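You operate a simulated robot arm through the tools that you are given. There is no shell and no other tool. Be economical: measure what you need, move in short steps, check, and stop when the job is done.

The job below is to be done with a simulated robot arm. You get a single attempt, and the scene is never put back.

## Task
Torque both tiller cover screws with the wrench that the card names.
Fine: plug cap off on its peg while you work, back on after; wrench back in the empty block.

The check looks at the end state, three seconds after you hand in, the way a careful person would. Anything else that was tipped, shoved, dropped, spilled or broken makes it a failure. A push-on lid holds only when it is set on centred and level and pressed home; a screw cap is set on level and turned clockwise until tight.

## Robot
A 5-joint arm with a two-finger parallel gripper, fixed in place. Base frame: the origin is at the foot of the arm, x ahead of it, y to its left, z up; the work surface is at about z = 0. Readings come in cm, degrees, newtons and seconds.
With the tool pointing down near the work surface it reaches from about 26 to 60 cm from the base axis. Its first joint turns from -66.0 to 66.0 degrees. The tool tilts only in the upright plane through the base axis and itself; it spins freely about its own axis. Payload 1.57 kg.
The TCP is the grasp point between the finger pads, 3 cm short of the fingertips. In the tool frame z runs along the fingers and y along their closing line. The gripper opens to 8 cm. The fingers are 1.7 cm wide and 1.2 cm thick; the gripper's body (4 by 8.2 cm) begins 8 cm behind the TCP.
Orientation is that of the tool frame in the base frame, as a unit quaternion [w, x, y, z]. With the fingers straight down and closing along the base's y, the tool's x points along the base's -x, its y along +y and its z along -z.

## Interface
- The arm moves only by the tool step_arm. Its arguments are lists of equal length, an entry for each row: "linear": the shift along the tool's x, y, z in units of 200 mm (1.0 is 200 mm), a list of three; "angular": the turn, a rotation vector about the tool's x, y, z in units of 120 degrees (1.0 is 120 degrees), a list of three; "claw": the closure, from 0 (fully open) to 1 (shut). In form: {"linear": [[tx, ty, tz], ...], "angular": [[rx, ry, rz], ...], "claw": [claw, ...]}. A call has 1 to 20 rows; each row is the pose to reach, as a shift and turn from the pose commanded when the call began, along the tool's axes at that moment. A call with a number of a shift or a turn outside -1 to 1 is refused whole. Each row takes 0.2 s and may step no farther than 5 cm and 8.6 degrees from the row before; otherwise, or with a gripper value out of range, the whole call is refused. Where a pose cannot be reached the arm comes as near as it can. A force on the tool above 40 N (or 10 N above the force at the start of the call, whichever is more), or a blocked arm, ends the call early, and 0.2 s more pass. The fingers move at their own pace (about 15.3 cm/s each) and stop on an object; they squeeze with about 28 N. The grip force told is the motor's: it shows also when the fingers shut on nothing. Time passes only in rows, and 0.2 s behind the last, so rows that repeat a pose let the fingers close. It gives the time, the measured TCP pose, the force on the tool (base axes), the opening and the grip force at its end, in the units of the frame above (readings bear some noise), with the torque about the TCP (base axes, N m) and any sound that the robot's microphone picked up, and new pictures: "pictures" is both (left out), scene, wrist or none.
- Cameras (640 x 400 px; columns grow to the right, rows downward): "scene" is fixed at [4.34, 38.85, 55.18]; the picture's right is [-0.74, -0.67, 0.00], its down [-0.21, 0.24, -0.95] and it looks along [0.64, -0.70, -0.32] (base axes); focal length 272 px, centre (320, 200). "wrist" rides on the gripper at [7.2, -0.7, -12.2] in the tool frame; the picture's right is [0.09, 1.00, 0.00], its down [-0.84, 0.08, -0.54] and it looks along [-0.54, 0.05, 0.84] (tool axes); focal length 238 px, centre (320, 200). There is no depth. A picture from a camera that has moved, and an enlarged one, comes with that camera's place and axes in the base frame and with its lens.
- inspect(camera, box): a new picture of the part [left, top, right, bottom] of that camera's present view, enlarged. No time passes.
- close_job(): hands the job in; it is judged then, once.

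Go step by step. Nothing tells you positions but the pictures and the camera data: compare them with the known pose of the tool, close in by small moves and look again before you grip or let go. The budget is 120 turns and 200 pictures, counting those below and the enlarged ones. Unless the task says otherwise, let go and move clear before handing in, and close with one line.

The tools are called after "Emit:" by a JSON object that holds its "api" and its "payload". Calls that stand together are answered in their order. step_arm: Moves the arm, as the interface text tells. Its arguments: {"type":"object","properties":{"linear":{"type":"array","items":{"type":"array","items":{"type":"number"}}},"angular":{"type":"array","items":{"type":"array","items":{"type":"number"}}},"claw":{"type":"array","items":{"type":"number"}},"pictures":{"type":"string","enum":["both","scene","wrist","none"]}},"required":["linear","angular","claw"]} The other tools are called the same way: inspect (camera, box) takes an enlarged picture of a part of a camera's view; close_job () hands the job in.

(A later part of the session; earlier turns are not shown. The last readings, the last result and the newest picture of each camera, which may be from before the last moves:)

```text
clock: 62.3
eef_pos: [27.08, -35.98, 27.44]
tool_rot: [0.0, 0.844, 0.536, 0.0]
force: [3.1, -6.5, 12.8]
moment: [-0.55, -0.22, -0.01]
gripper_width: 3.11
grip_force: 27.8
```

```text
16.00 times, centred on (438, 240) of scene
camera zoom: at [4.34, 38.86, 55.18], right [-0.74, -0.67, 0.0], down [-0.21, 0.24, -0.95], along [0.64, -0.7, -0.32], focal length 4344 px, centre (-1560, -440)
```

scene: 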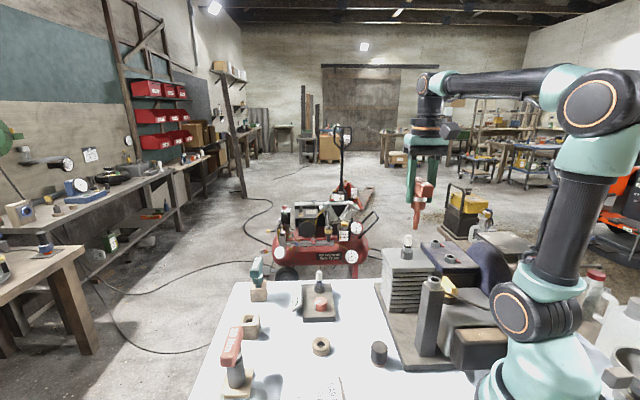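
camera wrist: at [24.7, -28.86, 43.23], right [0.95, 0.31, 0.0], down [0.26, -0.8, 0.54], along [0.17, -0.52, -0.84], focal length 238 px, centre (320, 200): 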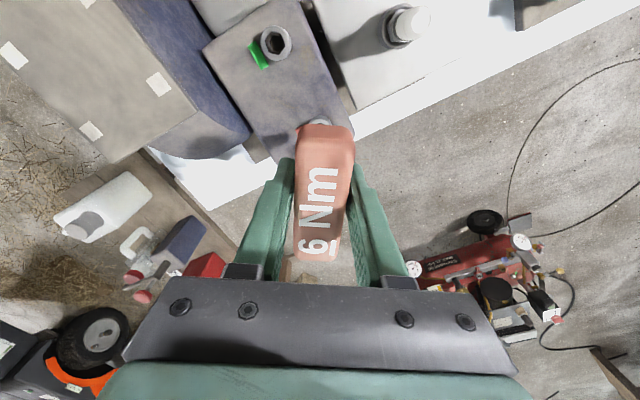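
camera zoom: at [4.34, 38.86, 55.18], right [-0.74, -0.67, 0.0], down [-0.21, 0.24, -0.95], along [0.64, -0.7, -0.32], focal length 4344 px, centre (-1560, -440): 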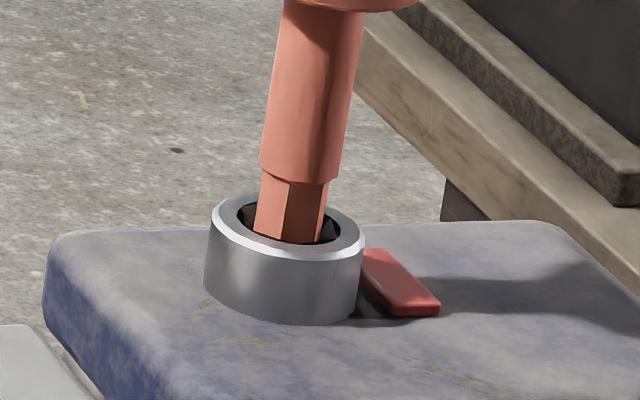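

Emit:
{"api": "step_arm", "payload": {"linear": [[-0.0046, 0.0044, 0.0], [-0.0046, 0.0044, 0.004], [-0.0046, 0.0044, 0.006], [-0.0046, 0.0044, 0.006], [-0.0046, 0.0044, 0.006], [-0.0046, 0.0044, 0.006], [-0.0046, 0.0044, 0.006], [-0.0046, 0.0044, 0.006]], "angular": [[0, 0, 0], [0, 0, 0.02], [0, 0, 0.04], [0, 0, 0.06], [0, 0, 0.08], [0, 0, 0.1], [0, 0, 0.12], [0, 0, 0.12]], "claw": [1, 1, 1, 1, 1, 1, 1, 1], "pictures": "none"}}

Emit:
{"api": "inspect", "payload": {"camera": "scene", "box": [425, 230, 450, 250]}}

```text
clock: 64.1
eef_pos: [27.07, -36.04, 27.38]
tool_rot: [0.0, 0.905, 0.426, 0.0]
force: [-7.3, 8.3, 33.6]
moment: [0.77, 0.58, -0.02]
gripper_width: 3.1
grip_force: 28.1
```

```text
16.00 times, centred on (438, 240) of scene
camera zoom: at [4.33, 38.87, 55.17], right [-0.74, -0.67, 0.0], down [-0.21, 0.24, -0.95], along [0.64, -0.7, -0.32], focal length 4344 px, centre (-1560, -440)
```

zoom: 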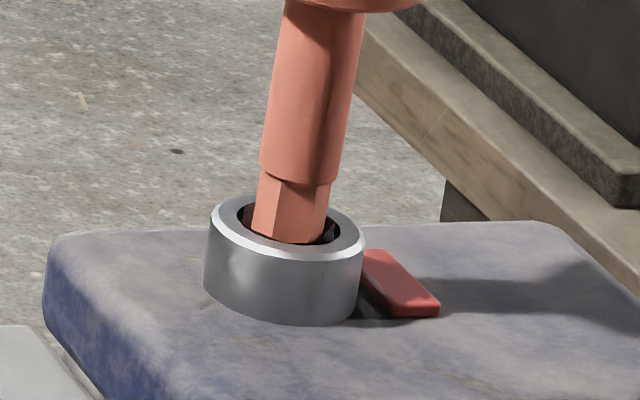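

I'll lift clear and look at B's hex orientation versus the bit's.

Emit:
{"api": "step_arm", "payload": {"linear": [[0, 0, -0.05], [0, 0, -0.15], [0, 0, -0.2], [0, 0, -0.2]], "angular": [[0, 0, 0], [0, 0, 0], [0, 0, 0], [0, 0, 0]], "claw": [1, 1, 1, 1], "pictures": "none"}}

Emit:
{"api": "inspect", "payload": {"camera": "scene", "box": [431, 234, 445, 246]}}

Emit:
{"api": "inspect", "payload": {"camera": "scene", "box": [427, 215, 447, 235]}}

Emit:
{"api": "inspect", "payload": {"camera": "scene", "box": [446, 248, 464, 262]}}

```text
clock: 65.1
eef_pos: [27.02, -36.13, 31.35]
tool_rot: [0.0, 0.905, 0.425, 0.0]
force: [0.1, -0.6, -1.9]
moment: [0.03, 0.04, 0.02]
gripper_width: 3.09
grip_force: 27.6
```

```text
16.00 times, centred on (438, 240) of scene
camera zoom: at [4.34, 38.85, 55.18], right [-0.74, -0.67, 0.0], down [-0.21, 0.24, -0.95], along [0.64, -0.7, -0.32], focal length 4344 px, centre (-1568, -440)
```

zoom: 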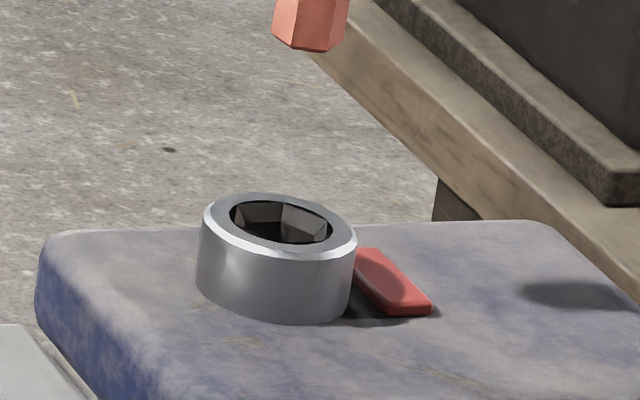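

```text
16.00 times, centred on (437, 225) of scene
camera zoom: at [4.34, 38.85, 55.18], right [-0.74, -0.67, 0.0], down [-0.21, 0.24, -0.95], along [0.64, -0.7, -0.32], focal length 4344 px, centre (-1552, -200)
```

zoom: 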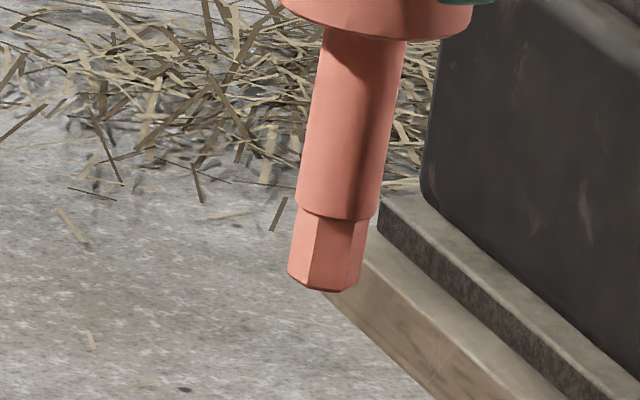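

```text
16.00 times, centred on (455, 255) of scene
camera zoom: at [4.34, 38.85, 55.18], right [-0.74, -0.67, 0.0], down [-0.21, 0.24, -0.95], along [0.64, -0.7, -0.32], focal length 4344 px, centre (-1840, -680)
```

zoom: 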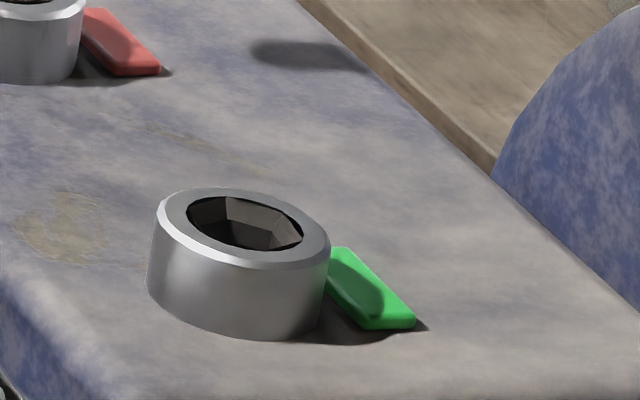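

B's hex now has a corner pointing straight away from the camera; from A's result, bit corners sit at tool heading +30°, so I need heading ≈ 76.9° (turn back 26.6°). Then descend without turning.

Emit:
{"api": "step_arm", "payload": {"linear": [[0, 0, 0], [0, 0, 0], [0, 0, 0], [0, 0, 0.06], [0, 0, 0.12], [0, 0, 0.165], [0, 0, 0.18], [0, 0, 0.18]], "angular": [[0, 0, -0.07], [0, 0, -0.14], [0, 0, -0.21], [0, 0, -0.222], [0, 0, -0.222], [0, 0, -0.222], [0, 0, -0.222], [0, 0, -0.222]], "claw": [1, 1, 1, 1, 1, 1, 1, 1], "pictures": "none"}}

Emit:
{"api": "inspect", "payload": {"camera": "scene", "box": [425, 230, 450, 250]}}

```text
clock: 66.9
eef_pos: [27.02, -36.23, 27.79]
tool_rot: [0.0, 0.782, 0.624, 0.0]
force: [-0.5, 0.0, -2.2]
moment: [-0.02, -0.02, 0.01]
gripper_width: 3.1
grip_force: 28.8
```

```text
16.00 times, centred on (438, 240) of scene
camera zoom: at [4.34, 38.85, 55.18], right [-0.74, -0.67, 0.0], down [-0.21, 0.24, -0.95], along [0.64, -0.7, -0.32], focal length 4344 px, centre (-1560, -440)
```

zoom: 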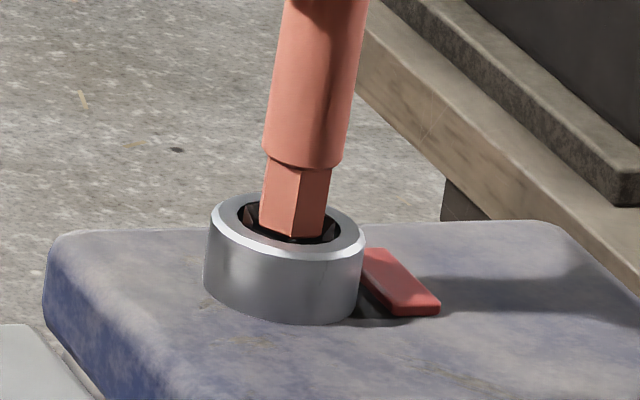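

Corner alignment looks right and it's free. Lowering.

Emit:
{"api": "step_arm", "payload": {"linear": [[0, 0, 0.008], [0, 0, 0.016], [0, 0, 0.024], [0, 0, 0.03], [0, 0, 0.03]], "angular": [[0, 0, 0], [0, 0, 0], [0, 0, 0], [0, 0, 0], [0, 0, 0]], "claw": [1, 1, 1, 1, 1], "pictures": "none"}}

Emit:
{"api": "inspect", "payload": {"camera": "scene", "box": [425, 230, 450, 250]}}

```text
clock: 68.2
eef_pos: [27.13, -36.1, 27.36]
tool_rot: [0.002, 0.783, 0.623, 0.0]
force: [-1.4, 1.0, 4.1]
moment: [0.16, 0.13, 0.02]
gripper_width: 3.09
grip_force: 28.1
stopped in row 5: the force on the tool passed its limit at 41 N (the readings are from after the stop); the commanded pose is now the measured one
```

```text
16.00 times, centred on (438, 240) of scene
camera zoom: at [4.34, 38.85, 55.18], right [-0.74, -0.67, 0.0], down [-0.21, 0.24, -0.95], along [0.64, -0.7, -0.32], focal length 4344 px, centre (-1560, -440)
```

zoom: 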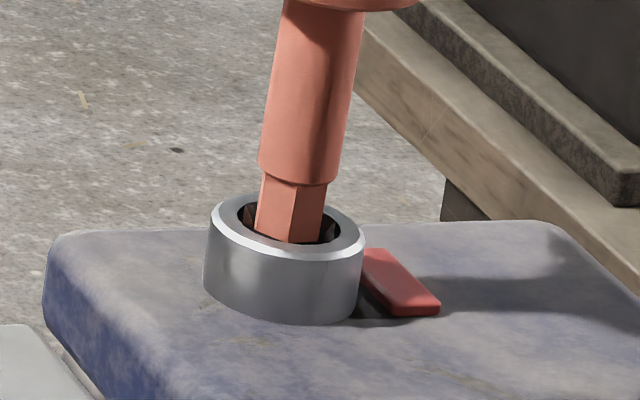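

Stuck 5 mm short. Try a gentle wobble in yaw with moderate pressure.

Emit:
{"api": "step_arm", "payload": {"linear": [[0, 0, 0.003], [0, 0, 0.003], [0, 0, 0.003], [0, 0, 0.003], [0, 0, 0.003], [0, 0, 0.003], [0, 0, 0.003]], "angular": [[0, 0, 0.02], [0, 0, 0.04], [0, 0, 0.06], [0, 0, 0.08], [0, 0, 0.1], [0, 0, 0.12], [0, 0, 0.12]], "claw": [1, 1, 1, 1, 1, 1, 1], "pictures": "none"}}

Emit:
{"api": "inspect", "payload": {"camera": "scene", "box": [425, 230, 450, 250]}}

```text
clock: 69.8
eef_pos: [27.05, -36.13, 27.38]
tool_rot: [0.001, 0.854, 0.52, -0.001]
force: [-14.1, 3.3, 22.3]
moment: [0.26, 1.14, 0.05]
gripper_width: 3.11
grip_force: 27.5
```

```text
16.00 times, centred on (438, 240) of scene
camera zoom: at [4.33, 38.86, 55.17], right [-0.74, -0.67, 0.0], down [-0.21, 0.24, -0.95], along [0.64, -0.7, -0.32], focal length 4344 px, centre (-1560, -440)
```

zoom: 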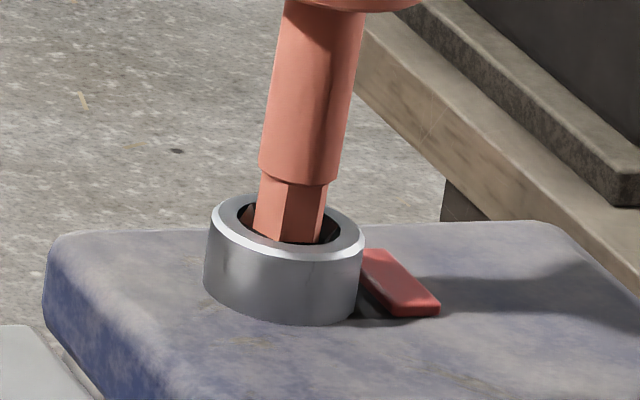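

Follow the side force (−x) and re-press.

Emit:
{"api": "step_arm", "payload": {"linear": [[-0.002, -0.005, -0.004], [-0.0033, -0.0096, -0.002], [-0.0033, -0.0096, 0.003], [-0.0033, -0.0096, 0.006], [-0.0033, -0.0096, 0.006]], "angular": [[0, 0, 0], [0, 0, 0], [0, 0, 0], [0, 0, 0], [0, 0, 0]], "claw": [1, 1, 1, 1, 1], "pictures": "none"}}

```text
clock: 71.0
eef_pos: [26.85, -36.1, 27.44]
tool_rot: [0.004, 0.854, 0.52, 0.0]
force: [1.1, 8.3, 31.4]
moment: [0.69, -0.28, 0.08]
gripper_width: 3.11
grip_force: 27.9
```

I'll lift clear again, re-measure the hex angle and re-enter precisely with small force-guided steps.

Emit:
{"api": "step_arm", "payload": {"linear": [[0.0, 0, -0.05], [0, 0, -0.1], [0, 0, -0.1]], "angular": [[0, 0, 0], [0, 0, 0], [0, 0, 0]], "claw": [1, 1, 1], "pictures": "wrist"}}

Emit:
{"api": "inspect", "payload": {"camera": "scene", "box": [425, 226, 450, 246]}}

```text
clock: 71.8
eef_pos: [26.83, -36.18, 29.24]
tool_rot: [0.001, 0.854, 0.52, 0.0]
force: [0.1, -0.7, -2.7]
moment: [0.02, 0.02, -0.03]
gripper_width: 3.11
grip_force: 28.1
camera wrist: at [29.45, -29.44, 41.52], right [0.93, -0.38, 0.0], down [-0.32, -0.78, 0.54], along [-0.2, -0.5, -0.84], focal length 238 px, centre (320, 200)
```

wrist: 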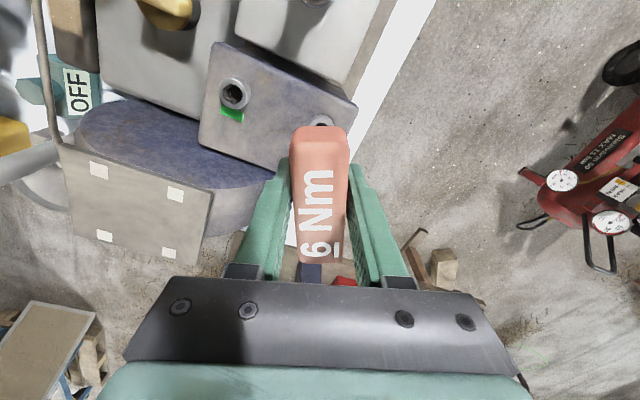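

```text
16.00 times, centred on (438, 236) of scene
camera zoom: at [4.34, 38.85, 55.18], right [-0.74, -0.67, 0.0], down [-0.21, 0.24, -0.95], along [0.64, -0.7, -0.32], focal length 4344 px, centre (-1560, -376)
```

zoom: 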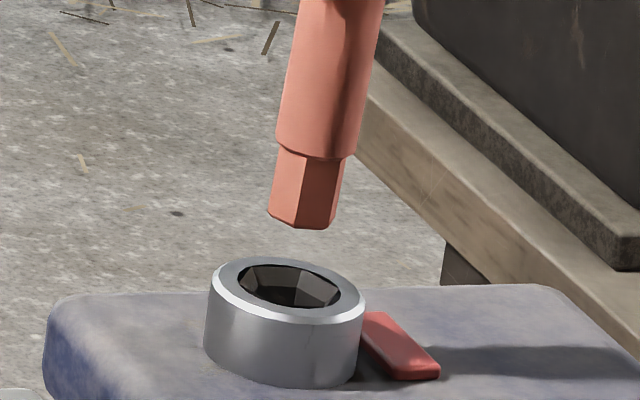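

The screw's hex now matches the bit's angle (it has been turning with the bit). Re-entering at the same yaw, centred.

Emit:
{"api": "step_arm", "payload": {"linear": [[0.002, 0.001, 0.05], [0.002, 0.001, 0.08], [0.002, 0.001, 0.09], [0.002, 0.001, 0.096], [0.002, 0.001, 0.096]], "angular": [[0, 0, 0], [0, 0, 0], [0, 0, 0], [0, 0, 0], [0, 0, 0]], "claw": [1, 1, 1, 1, 1], "pictures": "none"}}

```text
clock: 73.0
eef_pos: [26.85, -36.1, 27.37]
tool_rot: [0.003, 0.854, 0.52, 0.0]
force: [-0.2, -3.0, 6.5]
moment: [-0.21, 0.06, -0.02]
gripper_width: 3.09
grip_force: 28.5
```

Emit:
{"api": "step_arm", "payload": {"linear": [[-0.002, 0.001, 0.004], [-0.002, 0.001, 0.008], [-0.002, 0.001, 0.008]], "angular": [[0, 0, 0], [0, 0, 0], [0, 0, 0]], "claw": [1, 1, 1], "pictures": "none"}}

Emit:
{"api": "inspect", "payload": {"camera": "scene", "box": [425, 226, 450, 246]}}

```text
clock: 73.8
eef_pos: [26.8, -36.19, 27.51]
tool_rot: [0.003, 0.854, 0.52, 0.0]
force: [-1.4, 4.1, 31.4]
moment: [0.45, 0.06, -0.01]
gripper_width: 3.09
grip_force: 28.1
```

```text
16.00 times, centred on (438, 236) of scene
camera zoom: at [4.33, 38.87, 55.17], right [-0.74, -0.67, 0.0], down [-0.21, 0.24, -0.95], along [0.64, -0.7, -0.32], focal length 4344 px, centre (-1560, -376)
```

zoom: 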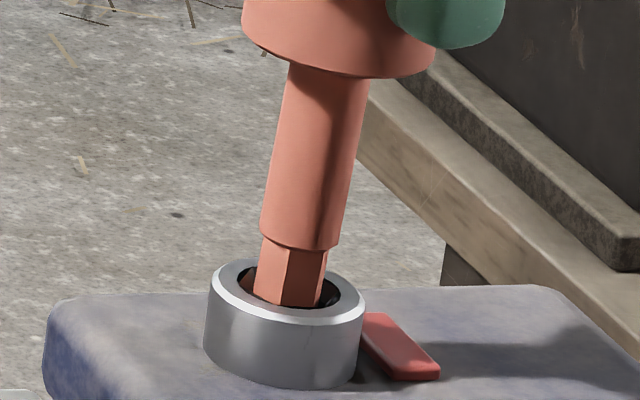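

Try turning clockwise now with moderate pressure and see whether torque builds.

Emit:
{"api": "step_arm", "payload": {"linear": [[0.003, -0.002, -0.006], [0.003, -0.002, -0.004], [0.003, -0.002, -0.004], [0.003, -0.002, -0.004], [0.003, -0.002, -0.004], [0.003, -0.002, -0.004], [0.003, -0.002, -0.004], [0.003, -0.002, -0.004], [0.003, -0.002, -0.004]], "angular": [[0, 0, 0], [0, 0, 0.03], [0, 0, 0.06], [0, 0, 0.09], [0, 0, 0.12], [0, 0, 0.15], [0, 0, 0.18], [0, 0, 0.21], [0, 0, 0.21]], "claw": [1, 1, 1, 1, 1, 1, 1, 1, 1], "pictures": "none"}}

Emit:
{"api": "inspect", "payload": {"camera": "scene", "box": [425, 226, 450, 246]}}

```text
clock: 75.8
eef_pos: [26.86, -36.06, 27.35]
tool_rot: [0.001, 0.947, 0.321, 0.0]
force: [-16.0, 0.3, 33.9]
moment: [0.18, 1.21, 0.04]
gripper_width: 3.12
grip_force: 27.9
```

```text
16.00 times, centred on (438, 236) of scene
camera zoom: at [4.33, 38.87, 55.17], right [-0.74, -0.67, 0.0], down [-0.21, 0.24, -0.95], along [0.64, -0.7, -0.32], focal length 4344 px, centre (-1560, -376)
```

zoom: 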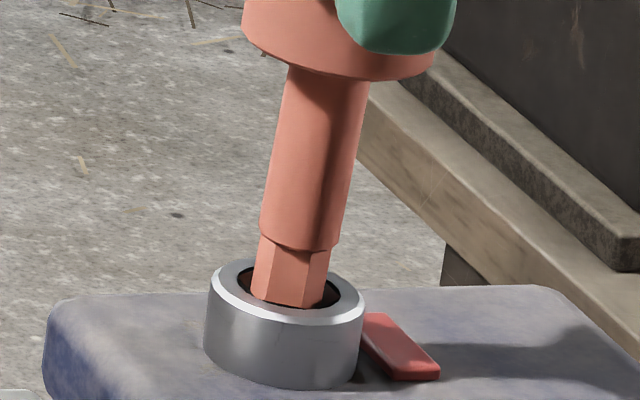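

The side forces rotate with yaw: the bit sits ≈(0.35, −0.15) cm off the TCP in the tool frame, which puts A's true centre exactly at my estimate. So for B I've been ~3 mm too far in −y. Lifting to redo with that correction.

Emit:
{"api": "step_arm", "payload": {"linear": [[0.0, 0, -0.05], [0, 0, -0.12], [0, 0, -0.12]], "angular": [[0, 0, 0], [0, 0, 0], [0, 0, 0]], "claw": [1, 1, 1], "pictures": "none"}}

Emit:
{"api": "inspect", "payload": {"camera": "scene", "box": [425, 226, 450, 246]}}

```text
clock: 76.6
eef_pos: [26.89, -36.05, 29.6]
tool_rot: [0.0, 0.947, 0.321, 0.0]
force: [-0.3, -0.2, -2.0]
moment: [-0.05, -0.02, 0.01]
gripper_width: 3.07
grip_force: 27.3
```

```text
16.00 times, centred on (438, 236) of scene
camera zoom: at [4.34, 38.85, 55.18], right [-0.74, -0.67, 0.0], down [-0.21, 0.24, -0.95], along [0.64, -0.7, -0.32], focal length 4344 px, centre (-1560, -376)
```

zoom: 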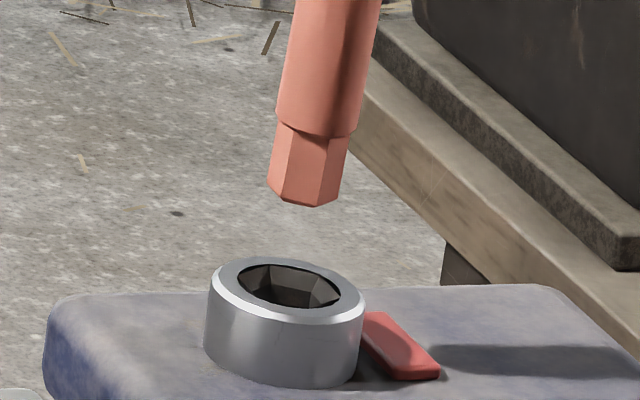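

Emit:
{"api": "step_arm", "payload": {"linear": [[0.0006, -0.014, 0], [0.0006, -0.014, 0.04], [0.0006, -0.014, 0.07], [0.0006, -0.014, 0.09], [0.0006, -0.014, 0.1], [0.0006, -0.014, 0.1]], "angular": [[0, 0, -0.055], [0, 0, -0.055], [0, 0, -0.055], [0, 0, -0.055], [0, 0, -0.055], [0, 0, -0.055]], "claw": [1, 1, 1, 1, 1, 1], "pictures": "none"}}

Emit:
{"api": "inspect", "payload": {"camera": "scene", "box": [425, 226, 450, 246]}}

```text
clock: 78.0
eef_pos: [26.78, -35.74, 27.62]
tool_rot: [0.001, 0.927, 0.376, 0.0]
force: [-0.1, 0.6, -2.0]
moment: [0.02, 0.01, 0.0]
gripper_width: 3.09
grip_force: 27.5
```

```text
16.00 times, centred on (438, 236) of scene
camera zoom: at [4.34, 38.85, 55.18], right [-0.74, -0.67, 0.0], down [-0.21, 0.24, -0.95], along [0.64, -0.7, -0.32], focal length 4344 px, centre (-1560, -376)
```

zoom: 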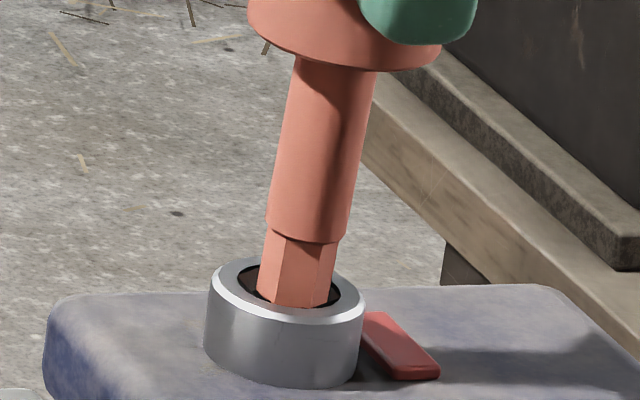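

No contact yet at 27.6 — better. Continue down.

Emit:
{"api": "step_arm", "payload": {"linear": [[0, 0, 0.01], [0, 0, 0.02], [0, 0, 0.027], [0, 0, 0.033], [0, 0, 0.033]], "angular": [[0, 0, 0], [0, 0, 0], [0, 0, 0], [0, 0, 0], [0, 0, 0]], "claw": [1, 1, 1, 1, 1], "pictures": "none"}}

Emit:
{"api": "inspect", "payload": {"camera": "scene", "box": [425, 226, 450, 246]}}

```text
clock: 79.2
eef_pos: [26.78, -35.85, 27.24]
tool_rot: [0.006, 0.927, 0.376, 0.002]
force: [-0.9, -2.3, 36.5]
moment: [0.05, 0.13, 0.03]
gripper_width: 3.09
grip_force: 27.6
```

```text
16.00 times, centred on (438, 236) of scene
camera zoom: at [4.33, 38.87, 55.17], right [-0.74, -0.67, 0.0], down [-0.21, 0.24, -0.95], along [0.64, -0.7, -0.32], focal length 4344 px, centre (-1560, -376)
```

zoom: 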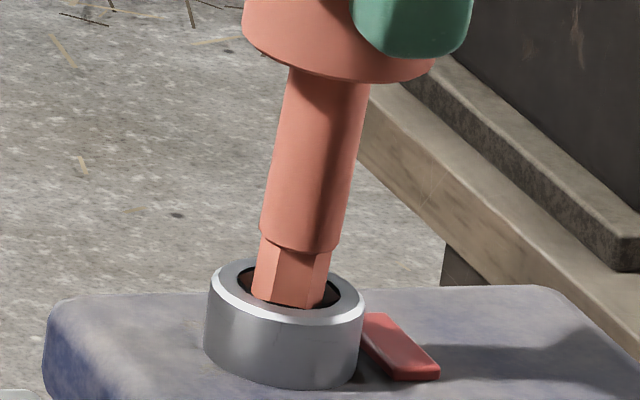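

Pure vertical load now. Ease to a light press and turn a little to find the drop.

Emit:
{"api": "step_arm", "payload": {"linear": [[0, 0, -0.007], [0, 0, -0.007], [0, 0, -0.007], [0, 0, -0.007], [0, 0, -0.007], [0, 0, -0.007], [0, 0, -0.007], [0, 0, -0.007]], "angular": [[0, 0, 0], [0, 0, -0.02], [0, 0, -0.04], [0, 0, -0.06], [0, 0, -0.08], [0, 0, -0.1], [0, 0, -0.12], [0, 0, -0.12]], "claw": [1, 1, 1, 1, 1, 1, 1, 1], "pictures": "none"}}

Emit:
{"api": "inspect", "payload": {"camera": "scene", "box": [425, 226, 450, 246]}}

```text
clock: 81.0
eef_pos: [26.93, -35.96, 27.15]
tool_rot: [0.005, 0.873, 0.488, 0.001]
force: [10.9, -9.4, 13.0]
moment: [-0.79, -0.96, -0.05]
gripper_width: 3.07
grip_force: 27.7
```

```text
16.00 times, centred on (438, 236) of scene
camera zoom: at [4.34, 38.86, 55.18], right [-0.74, -0.67, 0.0], down [-0.21, 0.24, -0.95], along [0.64, -0.7, -0.32], focal length 4344 px, centre (-1560, -376)
```

zoom: 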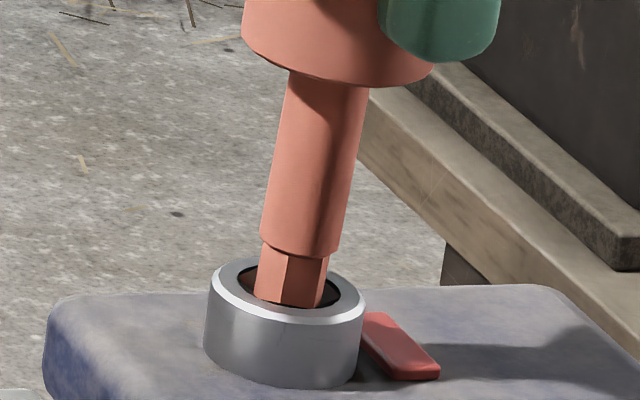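

Slipping deeper; follow the side force and press gently.

Emit:
{"api": "step_arm", "payload": {"linear": [[-0.0016, 0.0098, -0.002], [-0.0016, 0.0098, 0.004], [-0.0016, 0.0098, 0.01], [-0.0016, 0.0098, 0.014], [-0.0016, 0.0098, 0.014]], "angular": [[0, 0, 0], [0, 0, 0], [0, 0, 0], [0, 0, 0], [0, 0, 0]], "claw": [1, 1, 1, 1, 1], "pictures": "none"}}

Emit:
{"api": "inspect", "payload": {"camera": "scene", "box": [425, 226, 450, 246]}}

```text
clock: 82.2
eef_pos: [26.85, -35.91, 26.79]
tool_rot: [0.003, 0.873, 0.488, -0.001]
force: [7.7, -12.7, 1.3]
moment: [-1.11, -0.6, 0.0]
gripper_width: 3.08
grip_force: 28.0
```

```text
16.00 times, centred on (438, 236) of scene
camera zoom: at [4.34, 38.85, 55.18], right [-0.74, -0.67, 0.0], down [-0.21, 0.24, -0.95], along [0.64, -0.7, -0.32], focal length 4344 px, centre (-1560, -376)
```

zoom: 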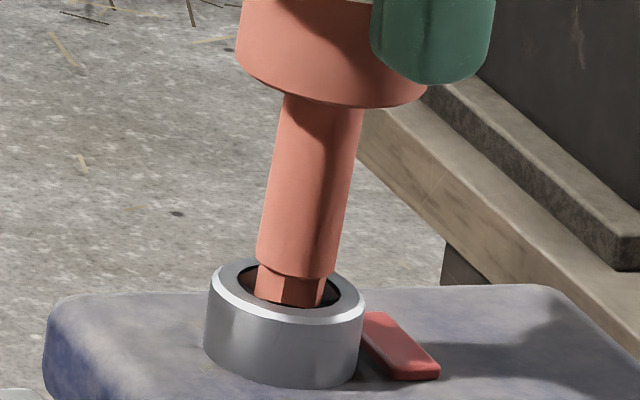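

It dropped in fully. Turning clockwise with compensation for the off-axis grip.

Emit:
{"api": "step_arm", "payload": {"linear": [[-0.0043, 0.0073, 0], [-0.0043, 0.006, 0], [-0.0043, 0.005, 0], [-0.0043, 0.0035, 0], [-0.0043, 0.002, 0], [-0.0043, 0.0005, 0], [-0.0043, -0.001, 0], [-0.0043, -0.0025, 0], [-0.0043, -0.0025, 0]], "angular": [[0, 0, 0], [0, 0, 0.036], [0, 0, 0.072], [0, 0, 0.108], [0, 0, 0.144], [0, 0, 0.18], [0, 0, 0.216], [0, 0, 0.252], [0, 0, 0.252]], "claw": [1, 1, 1, 1, 1, 1, 1, 1, 1], "pictures": "none"}}

Emit:
{"api": "inspect", "payload": {"camera": "scene", "box": [425, 226, 465, 258]}}

```text
clock: 84.2
eef_pos: [26.73, -35.99, 26.78]
tool_rot: [0.0, 0.97, 0.244, 0.001]
force: [9.1, 3.8, -3.6]
moment: [0.34, -0.76, 0.02]
gripper_width: 3.09
grip_force: 28.1
```

```text
12.50 times, centred on (445, 242) of scene
camera zoom: at [4.34, 38.85, 55.18], right [-0.74, -0.67, 0.0], down [-0.21, 0.24, -0.95], along [0.64, -0.7, -0.32], focal length 3394 px, centre (-1242, -325)
```

zoom: 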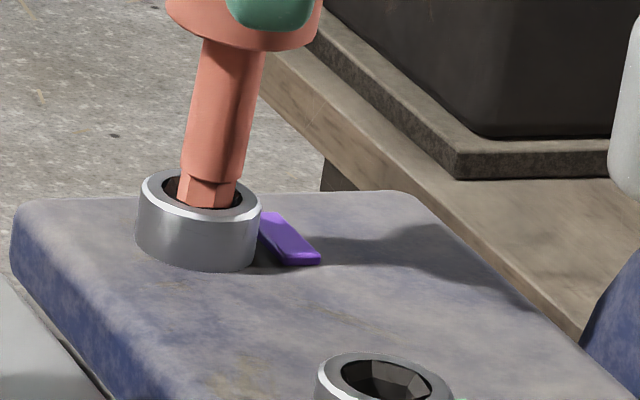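

The tab turned purple, not green; checking the wrench band and A's tab before doing anything else.

Emit:
{"api": "inspect", "payload": {"camera": "scene", "box": [400, 190, 480, 270]}}

Emit:
{"api": "step_arm", "payload": {"linear": [[0, 0, 0]], "angular": [[0, 0, 0]], "claw": [1], "pictures": "wrist"}}

```text
5.00 times, centred on (440, 230) of scene
camera zoom: at [4.34, 38.85, 55.18], right [-0.74, -0.67, 0.0], down [-0.21, 0.24, -0.95], along [0.64, -0.7, -0.32], focal length 1358 px, centre (-280, 50)
```

zoom: 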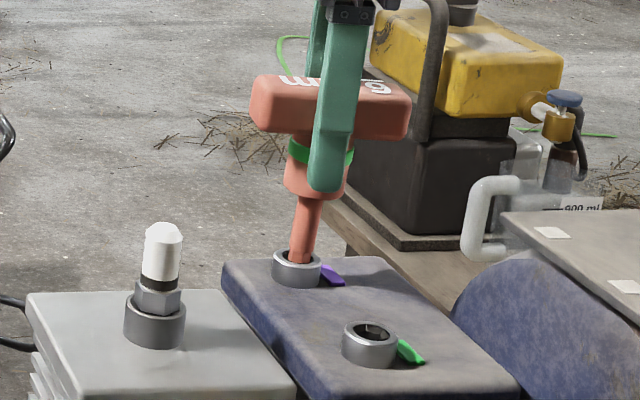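

```text
clock: 84.6
eef_pos: [26.71, -35.96, 26.83]
tool_rot: [0.001, 0.97, 0.244, 0.0]
force: [4.6, 4.0, -0.1]
moment: [0.41, -0.4, 0.06]
gripper_width: 3.09
grip_force: 27.6
camera wrist: at [32.67, -32.01, 39.19], right [0.55, -0.83, 0.0], down [-0.7, -0.46, 0.54], along [-0.45, -0.3, -0.84], focal length 238 px, centre (320, 200)
```

wrist: 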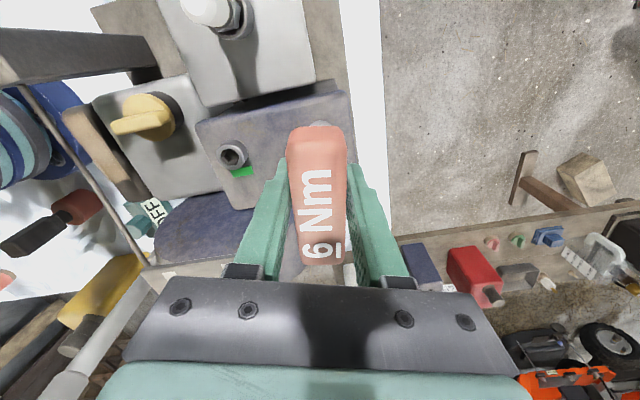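

Purple may mean turned past the mark. I'll back off a few degrees anticlockwise and look at the colour.

Emit:
{"api": "step_arm", "payload": {"linear": [[0, 0, 0], [0, 0, 0], [0, 0, 0]], "angular": [[0, 0, -0.03], [0, 0, -0.06], [0, 0, -0.06]], "claw": [1, 1, 1], "pictures": "none"}}

Emit:
{"api": "inspect", "payload": {"camera": "scene", "box": [415, 210, 465, 260]}}

```text
clock: 85.4
eef_pos: [26.8, -36.07, 26.89]
tool_rot: [0.002, 0.952, 0.305, 0.001]
force: [3.6, 1.7, -0.8]
moment: [0.12, -0.4, 0.0]
gripper_width: 3.07
grip_force: 28.3
```

```text
8.00 times, centred on (440, 235) of scene
camera zoom: at [4.34, 38.85, 55.18], right [-0.74, -0.67, 0.0], down [-0.21, 0.24, -0.95], along [0.64, -0.7, -0.32], focal length 2172 px, centre (-640, -80)
```

zoom: 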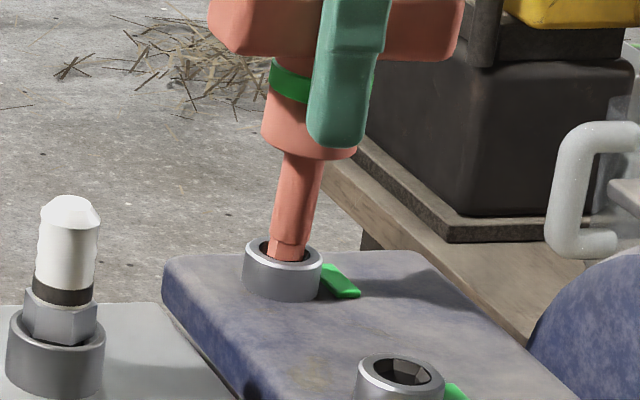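

Back to green, so purple was over-torque. A proper torque is reached while tightening, so I'll loosen until red and come up again in small steps.

Emit:
{"api": "step_arm", "payload": {"linear": [[0, 0.001, 0], [0, 0.003, 0], [0, 0.005, 0], [0, 0.006, 0], [0, 0.006, 0]], "angular": [[0, 0, -0.05], [0, 0, -0.1], [0, 0, -0.15], [0, 0, -0.17], [0, 0, -0.17]], "claw": [1, 1, 1, 1, 1], "pictures": "none"}}

Emit:
{"api": "inspect", "payload": {"camera": "scene", "box": [415, 210, 465, 260]}}

```text
clock: 86.6
eef_pos: [26.92, -36.11, 26.78]
tool_rot: [0.003, 0.884, 0.468, 0.0]
force: [2.9, -0.7, 2.4]
moment: [-0.1, -0.24, -0.02]
gripper_width: 3.05
grip_force: 27.8
```

```text
8.00 times, centred on (440, 235) of scene
camera zoom: at [4.34, 38.85, 55.18], right [-0.74, -0.67, 0.0], down [-0.21, 0.24, -0.95], along [0.64, -0.7, -0.32], focal length 2172 px, centre (-640, -80)
```

zoom: 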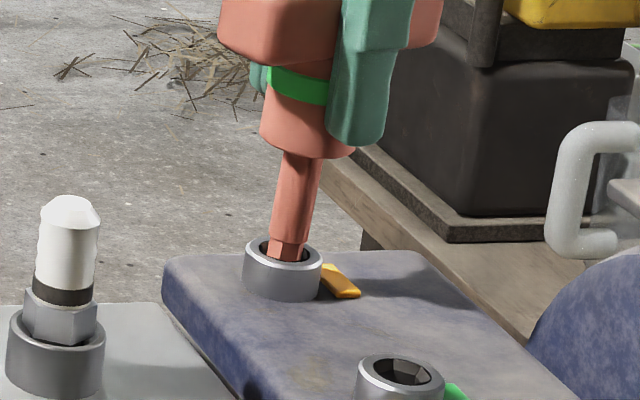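

Orange now – below spec. Tightening again in small steps.

Emit:
{"api": "step_arm", "payload": {"linear": [[0, -0.001, 0], [0, -0.002, 0], [0, -0.003, 0], [0, -0.003, 0]], "angular": [[0, 0, 0.035], [0, 0, 0.07], [0, 0, 0.1], [0, 0, 0.1]], "claw": [1, 1, 1, 1], "pictures": "none"}}

Emit:
{"api": "inspect", "payload": {"camera": "scene", "box": [415, 210, 465, 260]}}

```text
clock: 87.6
eef_pos: [26.74, -35.97, 26.67]
tool_rot: [0.0, 0.928, 0.374, 0.001]
force: [3.5, -4.5, -6.2]
moment: [-0.39, -0.25, 0.03]
gripper_width: 3.08
grip_force: 27.5
```

```text
8.00 times, centred on (440, 235) of scene
camera zoom: at [4.34, 38.85, 55.18], right [-0.74, -0.67, 0.0], down [-0.21, 0.24, -0.95], along [0.64, -0.7, -0.32], focal length 2172 px, centre (-640, -80)
```

zoom: 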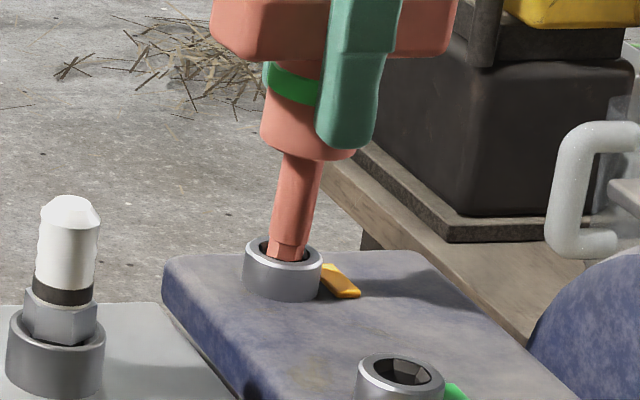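

Emit:
{"api": "step_arm", "payload": {"linear": [[0, -0.001, 0], [0, -0.001, 0]], "angular": [[0, 0, 0.035], [0, 0, 0.035]], "claw": [1, 1], "pictures": "none"}}

Emit:
{"api": "inspect", "payload": {"camera": "scene", "box": [415, 210, 465, 260]}}

```text
clock: 88.2
eef_pos: [26.8, -35.95, 26.85]
tool_rot: [0.002, 0.941, 0.339, 0.0]
force: [5.0, -4.6, -6.6]
moment: [-0.42, -0.43, -0.03]
gripper_width: 3.11
grip_force: 28.0
```

```text
8.00 times, centred on (440, 235) of scene
camera zoom: at [4.34, 38.85, 55.18], right [-0.74, -0.67, 0.0], down [-0.21, 0.24, -0.95], along [0.64, -0.7, -0.32], focal length 2172 px, centre (-640, -80)
```

zoom: 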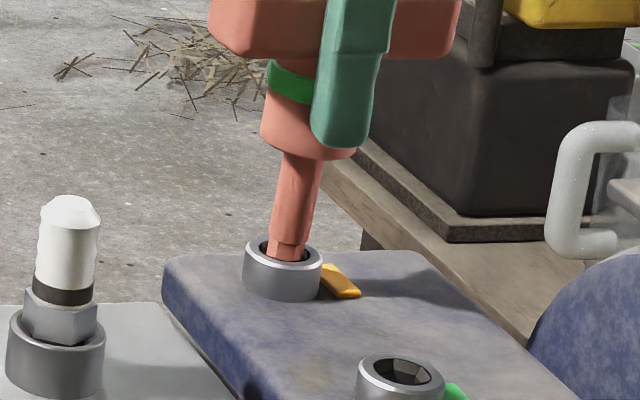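

Emit:
{"api": "step_arm", "payload": {"linear": [[0, -0.001, 0], [0, -0.001, 0]], "angular": [[0, 0, 0.03], [0, 0, 0.03]], "claw": [1, 1], "pictures": "none"}}

Emit:
{"api": "inspect", "payload": {"camera": "scene", "box": [415, 210, 465, 260]}}

```text
clock: 88.8
eef_pos: [26.78, -35.98, 26.76]
tool_rot: [0.001, 0.951, 0.309, 0.001]
force: [4.8, -3.7, -4.7]
moment: [-0.34, -0.51, 0.0]
gripper_width: 3.05
grip_force: 28.0
```

```text
8.00 times, centred on (440, 235) of scene
camera zoom: at [4.34, 38.85, 55.18], right [-0.74, -0.67, 0.0], down [-0.21, 0.24, -0.95], along [0.64, -0.7, -0.32], focal length 2172 px, centre (-640, -80)
```

zoom: 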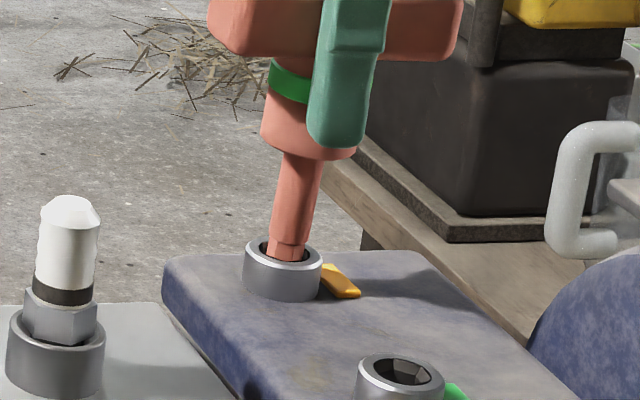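

Emit:
{"api": "step_arm", "payload": {"linear": [[0, -0.001, 0], [0, -0.001, 0]], "angular": [[0, 0, 0.025], [0, 0, 0.025]], "claw": [1, 1], "pictures": "none"}}

Emit:
{"api": "inspect", "payload": {"camera": "scene", "box": [415, 210, 465, 260]}}

```text
clock: 89.4
eef_pos: [26.87, -36.04, 26.81]
tool_rot: [0.002, 0.959, 0.284, 0.0]
force: [7.2, -2.6, -1.6]
moment: [-0.2, -0.64, -0.02]
gripper_width: 3.08
grip_force: 27.7
```

```text
8.00 times, centred on (440, 235) of scene
camera zoom: at [4.34, 38.85, 55.18], right [-0.74, -0.67, 0.0], down [-0.21, 0.24, -0.95], along [0.64, -0.7, -0.32], focal length 2172 px, centre (-640, -80)
```

zoom: 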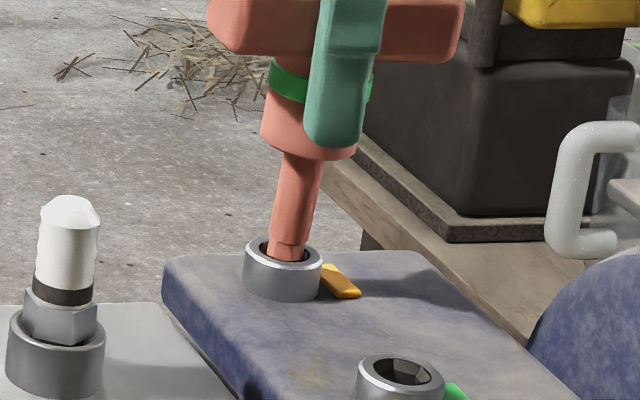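

Emit:
{"api": "step_arm", "payload": {"linear": [[0, -0.001, 0], [0, -0.001, 0]], "angular": [[0, 0, 0.02], [0, 0, 0.02]], "claw": [1, 1], "pictures": "none"}}

Emit:
{"api": "inspect", "payload": {"camera": "scene", "box": [415, 210, 465, 260]}}

```text
clock: 90.0
eef_pos: [26.69, -35.92, 26.77]
tool_rot: [0.002, 0.965, 0.264, 0.001]
force: [7.1, -2.8, -0.5]
moment: [-0.23, -0.67, 0.02]
gripper_width: 3.06
grip_force: 28.2
```

```text
8.00 times, centred on (440, 235) of scene
camera zoom: at [4.34, 38.85, 55.18], right [-0.74, -0.67, 0.0], down [-0.21, 0.24, -0.95], along [0.64, -0.7, -0.32], focal length 2172 px, centre (-640, -80)
```

zoom: 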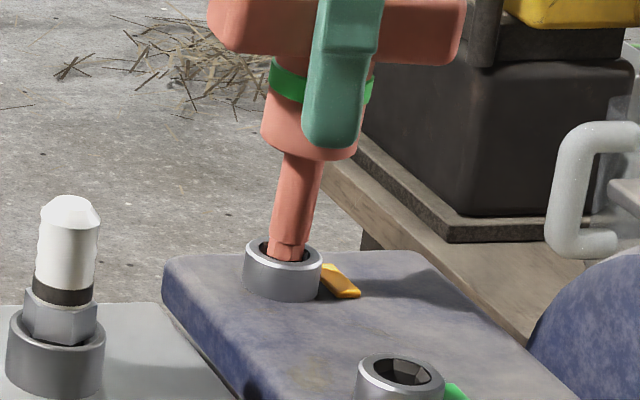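

Emit:
{"api": "step_arm", "payload": {"linear": [[0, -0.001, 0], [0, -0.001, 0]], "angular": [[0, 0, 0.025], [0, 0, 0.025]], "claw": [1, 1], "pictures": "none"}}

Emit:
{"api": "inspect", "payload": {"camera": "scene", "box": [415, 210, 465, 260]}}

```text
clock: 90.6
eef_pos: [26.67, -35.96, 26.82]
tool_rot: [0.001, 0.971, 0.239, 0.0]
force: [7.1, -3.0, -0.2]
moment: [-0.25, -0.59, 0.02]
gripper_width: 3.08
grip_force: 28.5
```

```text
8.00 times, centred on (440, 235) of scene
camera zoom: at [4.34, 38.85, 55.18], right [-0.74, -0.67, 0.0], down [-0.21, 0.24, -0.95], along [0.64, -0.7, -0.32], focal length 2172 px, centre (-640, -80)
```

zoom: 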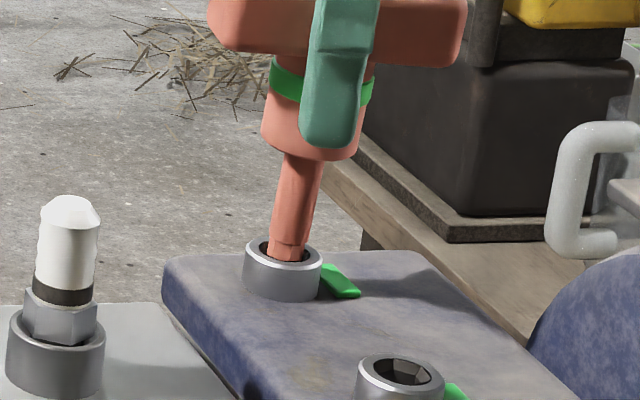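

Green while tightening — stop there. Easing side load and lifting straight out.

Emit:
{"api": "step_arm", "payload": {"linear": [[0.003, 0.0045, 0], [0.003, 0.0045, -0.02], [0.003, 0.0045, -0.06], [0.003, 0.0045, -0.12], [0.003, 0.0045, -0.25], [0.003, 0.0045, -0.4], [0.003, 0.0045, -0.4]], "angular": [[0, 0, 0], [0, 0, 0], [0, 0, 0], [0, 0, 0], [0, 0, 0], [0, 0, 0], [0, 0, 0]], "claw": [1, 1, 1, 1, 1, 1, 1], "pictures": "both"}}

Emit:
{"api": "inspect", "payload": {"camera": "scene", "box": [400, 180, 480, 270]}}

```text
clock: 92.2
eef_pos: [26.77, -35.99, 34.88]
tool_rot: [0.0, 0.971, 0.238, 0.0]
force: [-0.3, 0.5, -1.8]
moment: [-0.01, -0.02, -0.01]
gripper_width: 3.1
grip_force: 27.9
camera wrist: at [32.75, -32.12, 47.2], right [0.54, -0.84, 0.0], down [-0.71, -0.46, 0.54], along [-0.45, -0.3, -0.84], focal length 238 px, centre (320, 200)
```

scene: 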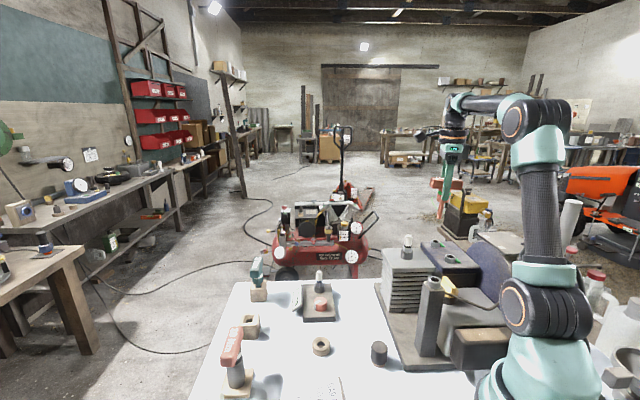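
wrist: 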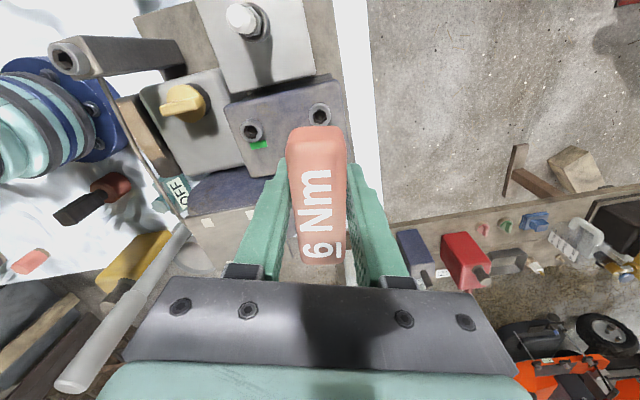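

```text
4.44 times, centred on (440, 225) of scene
camera zoom: at [4.34, 38.85, 55.18], right [-0.74, -0.67, 0.0], down [-0.21, 0.24, -0.95], along [0.64, -0.7, -0.32], focal length 1207 px, centre (-213, 89)
```

zoom: 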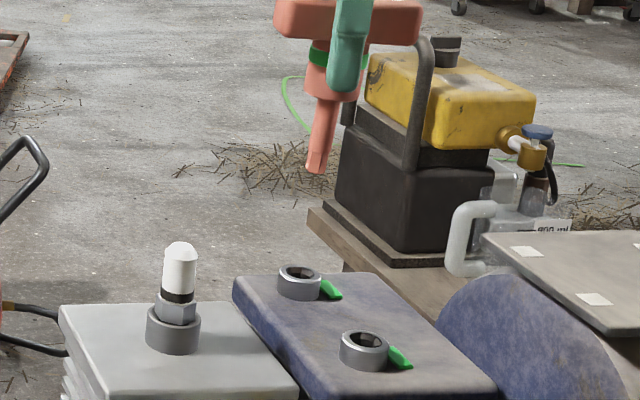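

Both tabs green. Carrying the wrench back while unwinding the yaw to its original heading.

Emit:
{"api": "step_arm", "payload": {"linear": [[0, 0, -0.1], [0.05, -0.04, -0.15], [0.1, -0.08, -0.15], [0.15, -0.12, -0.15], [0.2, -0.16, -0.15], [0.26, -0.21, -0.15], [0.32, -0.25, -0.15], [0.38, -0.3, -0.15], [0.44, -0.35, -0.15], [0.5, -0.4, -0.15], [0.56, -0.44, -0.15], [0.62, -0.49, -0.15], [0.675, -0.536, -0.15], [0.675, -0.536, -0.15]], "angular": [[0, 0, -0.069], [0, 0, -0.138], [0, 0, -0.207], [0, 0, -0.276], [0, 0, -0.345], [0, 0, -0.414], [0, 0, -0.483], [0, 0, -0.552], [0, 0, -0.621], [0, 0, -0.69], [0, 0, -0.759], [0, 0, -0.828], [0, 0, -0.895], [0, 0, -0.895]], "claw": [1, 1, 1, 1, 1, 1, 1, 1, 1, 1, 1, 1, 1, 1], "pictures": "none"}}

```text
clock: 95.2
eef_pos: [33.75, -20.12, 37.78]
tool_rot: [0.001, 0.381, 0.925, 0.0]
force: [0.9, -0.9, -1.6]
moment: [-0.05, -0.02, -0.03]
gripper_width: 3.08
grip_force: 28.5
```

Emit:
{"api": "step_arm", "payload": {"linear": [[0.04, 0.2, 0.05], [0.08, 0.42, 0.1], [0.11, 0.65, 0.2], [0.149, 0.905, 0.25], [0.149, 0.905, 0.25]], "angular": [[0, 0, 0], [0, 0, 0], [0, 0, 0], [0, 0, 0], [0, 0, 0]], "claw": [1, 1, 1, 1, 1], "pictures": "none"}}

Emit:
{"api": "step_arm", "payload": {"linear": [[0.04, 0.2, 0.05], [0.08, 0.42, 0.12], [0.11, 0.64, 0.22], [0.14, 0.84, 0.35], [0.149, 0.905, 0.45], [0.149, 0.905, 0.48], [0.149, 0.905, 0.48]], "angular": [[0, 0, 0], [0, 0, 0], [0, 0, 0], [0, 0, 0], [0, 0, 0], [0, 0, 0], [0, 0, 0]], "claw": [1, 1, 1, 1, 1, 1, 1], "pictures": "wrist"}}

Emit:
{"api": "inspect", "payload": {"camera": "scene", "box": [210, 240, 290, 350]}}

```text
refused: row 3 steps farther than a row can; nothing moved
```

```text
clock: 96.8
eef_pos: [44.47, -5.24, 28.24]
tool_rot: [0.002, 0.383, 0.924, 0.001]
force: [-1.5, 0.5, -2.0]
moment: [0.0, 0.02, 0.03]
gripper_width: 3.06
grip_force: 28.1
camera wrist: at [38.8, -0.68, 40.53], right [0.64, 0.77, 0.0], down [0.65, -0.54, 0.54], along [0.42, -0.35, -0.84], focal length 238 px, centre (320, 200)
```

wrist: 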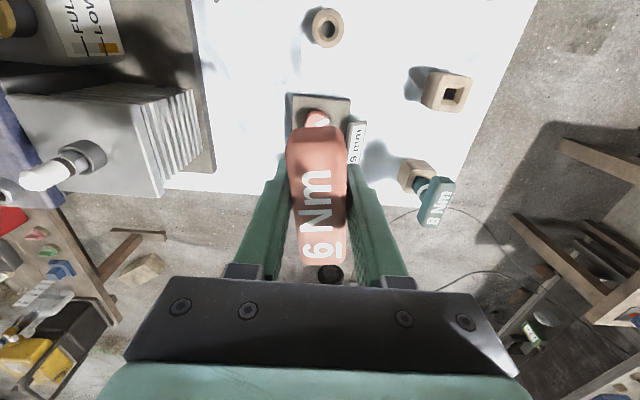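

```text
3.64 times, centred on (250, 295) of scene
camera zoom: at [4.34, 38.85, 55.18], right [-0.74, -0.67, 0.0], down [-0.21, 0.24, -0.95], along [0.64, -0.7, -0.32], focal length 987 px, centre (574, -146)
```

zoom: 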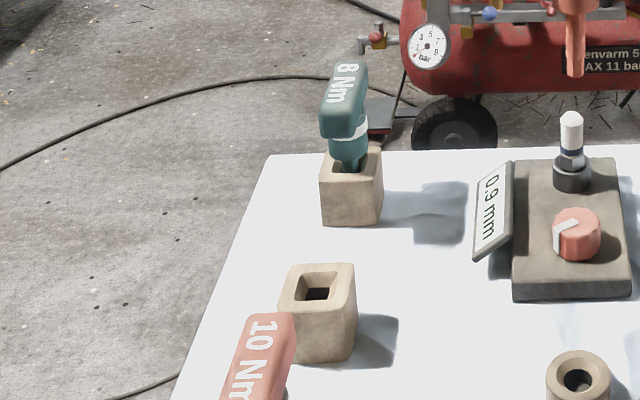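

Now at (44.5,-5.2,28). The empty block's hole ≈ (54.8, 9.8), consistent with the original pose plus bit offset. Moving above it.

Emit:
{"api": "step_arm", "payload": {"linear": [[0.04, 0.2, 0.0], [0.08, 0.42, 0.05], [0.11, 0.64, 0.1], [0.14, 0.84, 0.2], [0.15, 0.905, 0.35], [0.15, 0.905, 0.48], [0.15, 0.905, 0.48]], "angular": [[0, 0, 0], [0, 0, 0], [0, 0, 0], [0, 0, 0], [0, 0, 0], [0, 0, 0], [0, 0, 0]], "claw": [1, 1, 1, 1, 1, 1, 1], "pictures": "wrist"}}

Emit:
{"api": "inspect", "payload": {"camera": "scene", "box": [210, 250, 290, 350]}}

```text
clock: 98.4
eef_pos: [55.19, 9.59, 18.54]
tool_rot: [0.0, 0.383, 0.924, 0.001]
force: [0.2, 0.0, -1.8]
moment: [0.0, -0.01, -0.01]
gripper_width: 3.09
grip_force: 27.2
camera wrist: at [49.53, 14.18, 30.91], right [0.64, 0.77, 0.0], down [0.65, -0.54, 0.54], along [0.42, -0.35, -0.84], focal length 238 px, centre (320, 200)
```

wrist: 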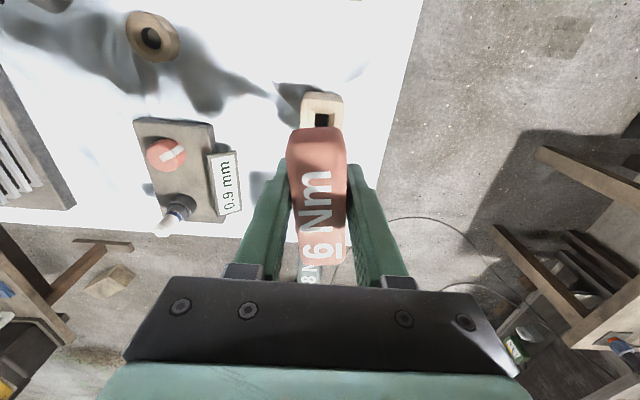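

```text
4.00 times, centred on (250, 300) of scene
camera zoom: at [4.34, 38.85, 55.18], right [-0.74, -0.67, 0.0], down [-0.21, 0.24, -0.95], along [0.64, -0.7, -0.32], focal length 1086 px, centre (600, -200)
```

zoom: 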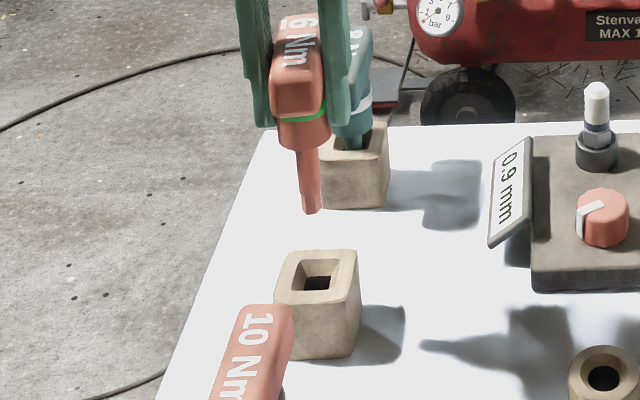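

Relative geometry matches the original pull-out, except ~6° twist in the grip which I'll correct. Descending into the block.

Emit:
{"api": "step_arm", "payload": {"linear": [[0, 0, 0.05], [0, 0.002, 0.12], [0, 0.002, 0.2], [0, 0.002, 0.235], [0, 0.002, 0.235]], "angular": [[0, 0, 0.04], [0, 0, 0.04], [0, 0, 0.04], [0, 0, 0.04], [0, 0, 0.04]], "claw": [1, 1, 1, 1, 1], "pictures": "none"}}

Emit:
{"api": "inspect", "payload": {"camera": "scene", "box": [220, 270, 290, 340]}}

```text
clock: 99.6
eef_pos: [55.29, 9.69, 13.81]
tool_rot: [0.0, 0.421, 0.907, -0.001]
force: [0.3, -0.5, -1.6]
moment: [-0.01, -0.01, 0.03]
gripper_width: 3.06
grip_force: 28.4
```

```text
5.71 times, centred on (255, 305) of scene
camera zoom: at [4.34, 38.85, 55.18], right [-0.74, -0.67, 0.0], down [-0.21, 0.24, -0.95], along [0.64, -0.7, -0.32], focal length 1551 px, centre (691, -400)
```

zoom: 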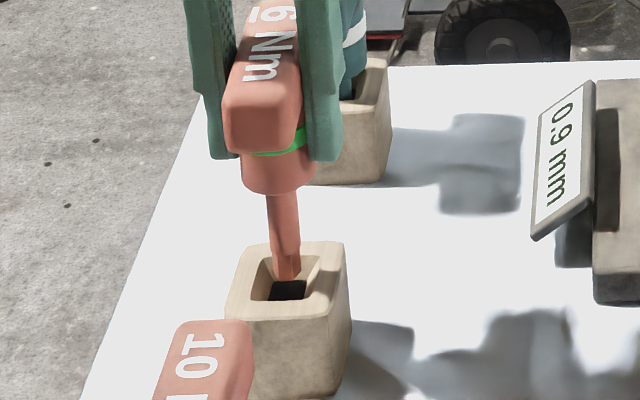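

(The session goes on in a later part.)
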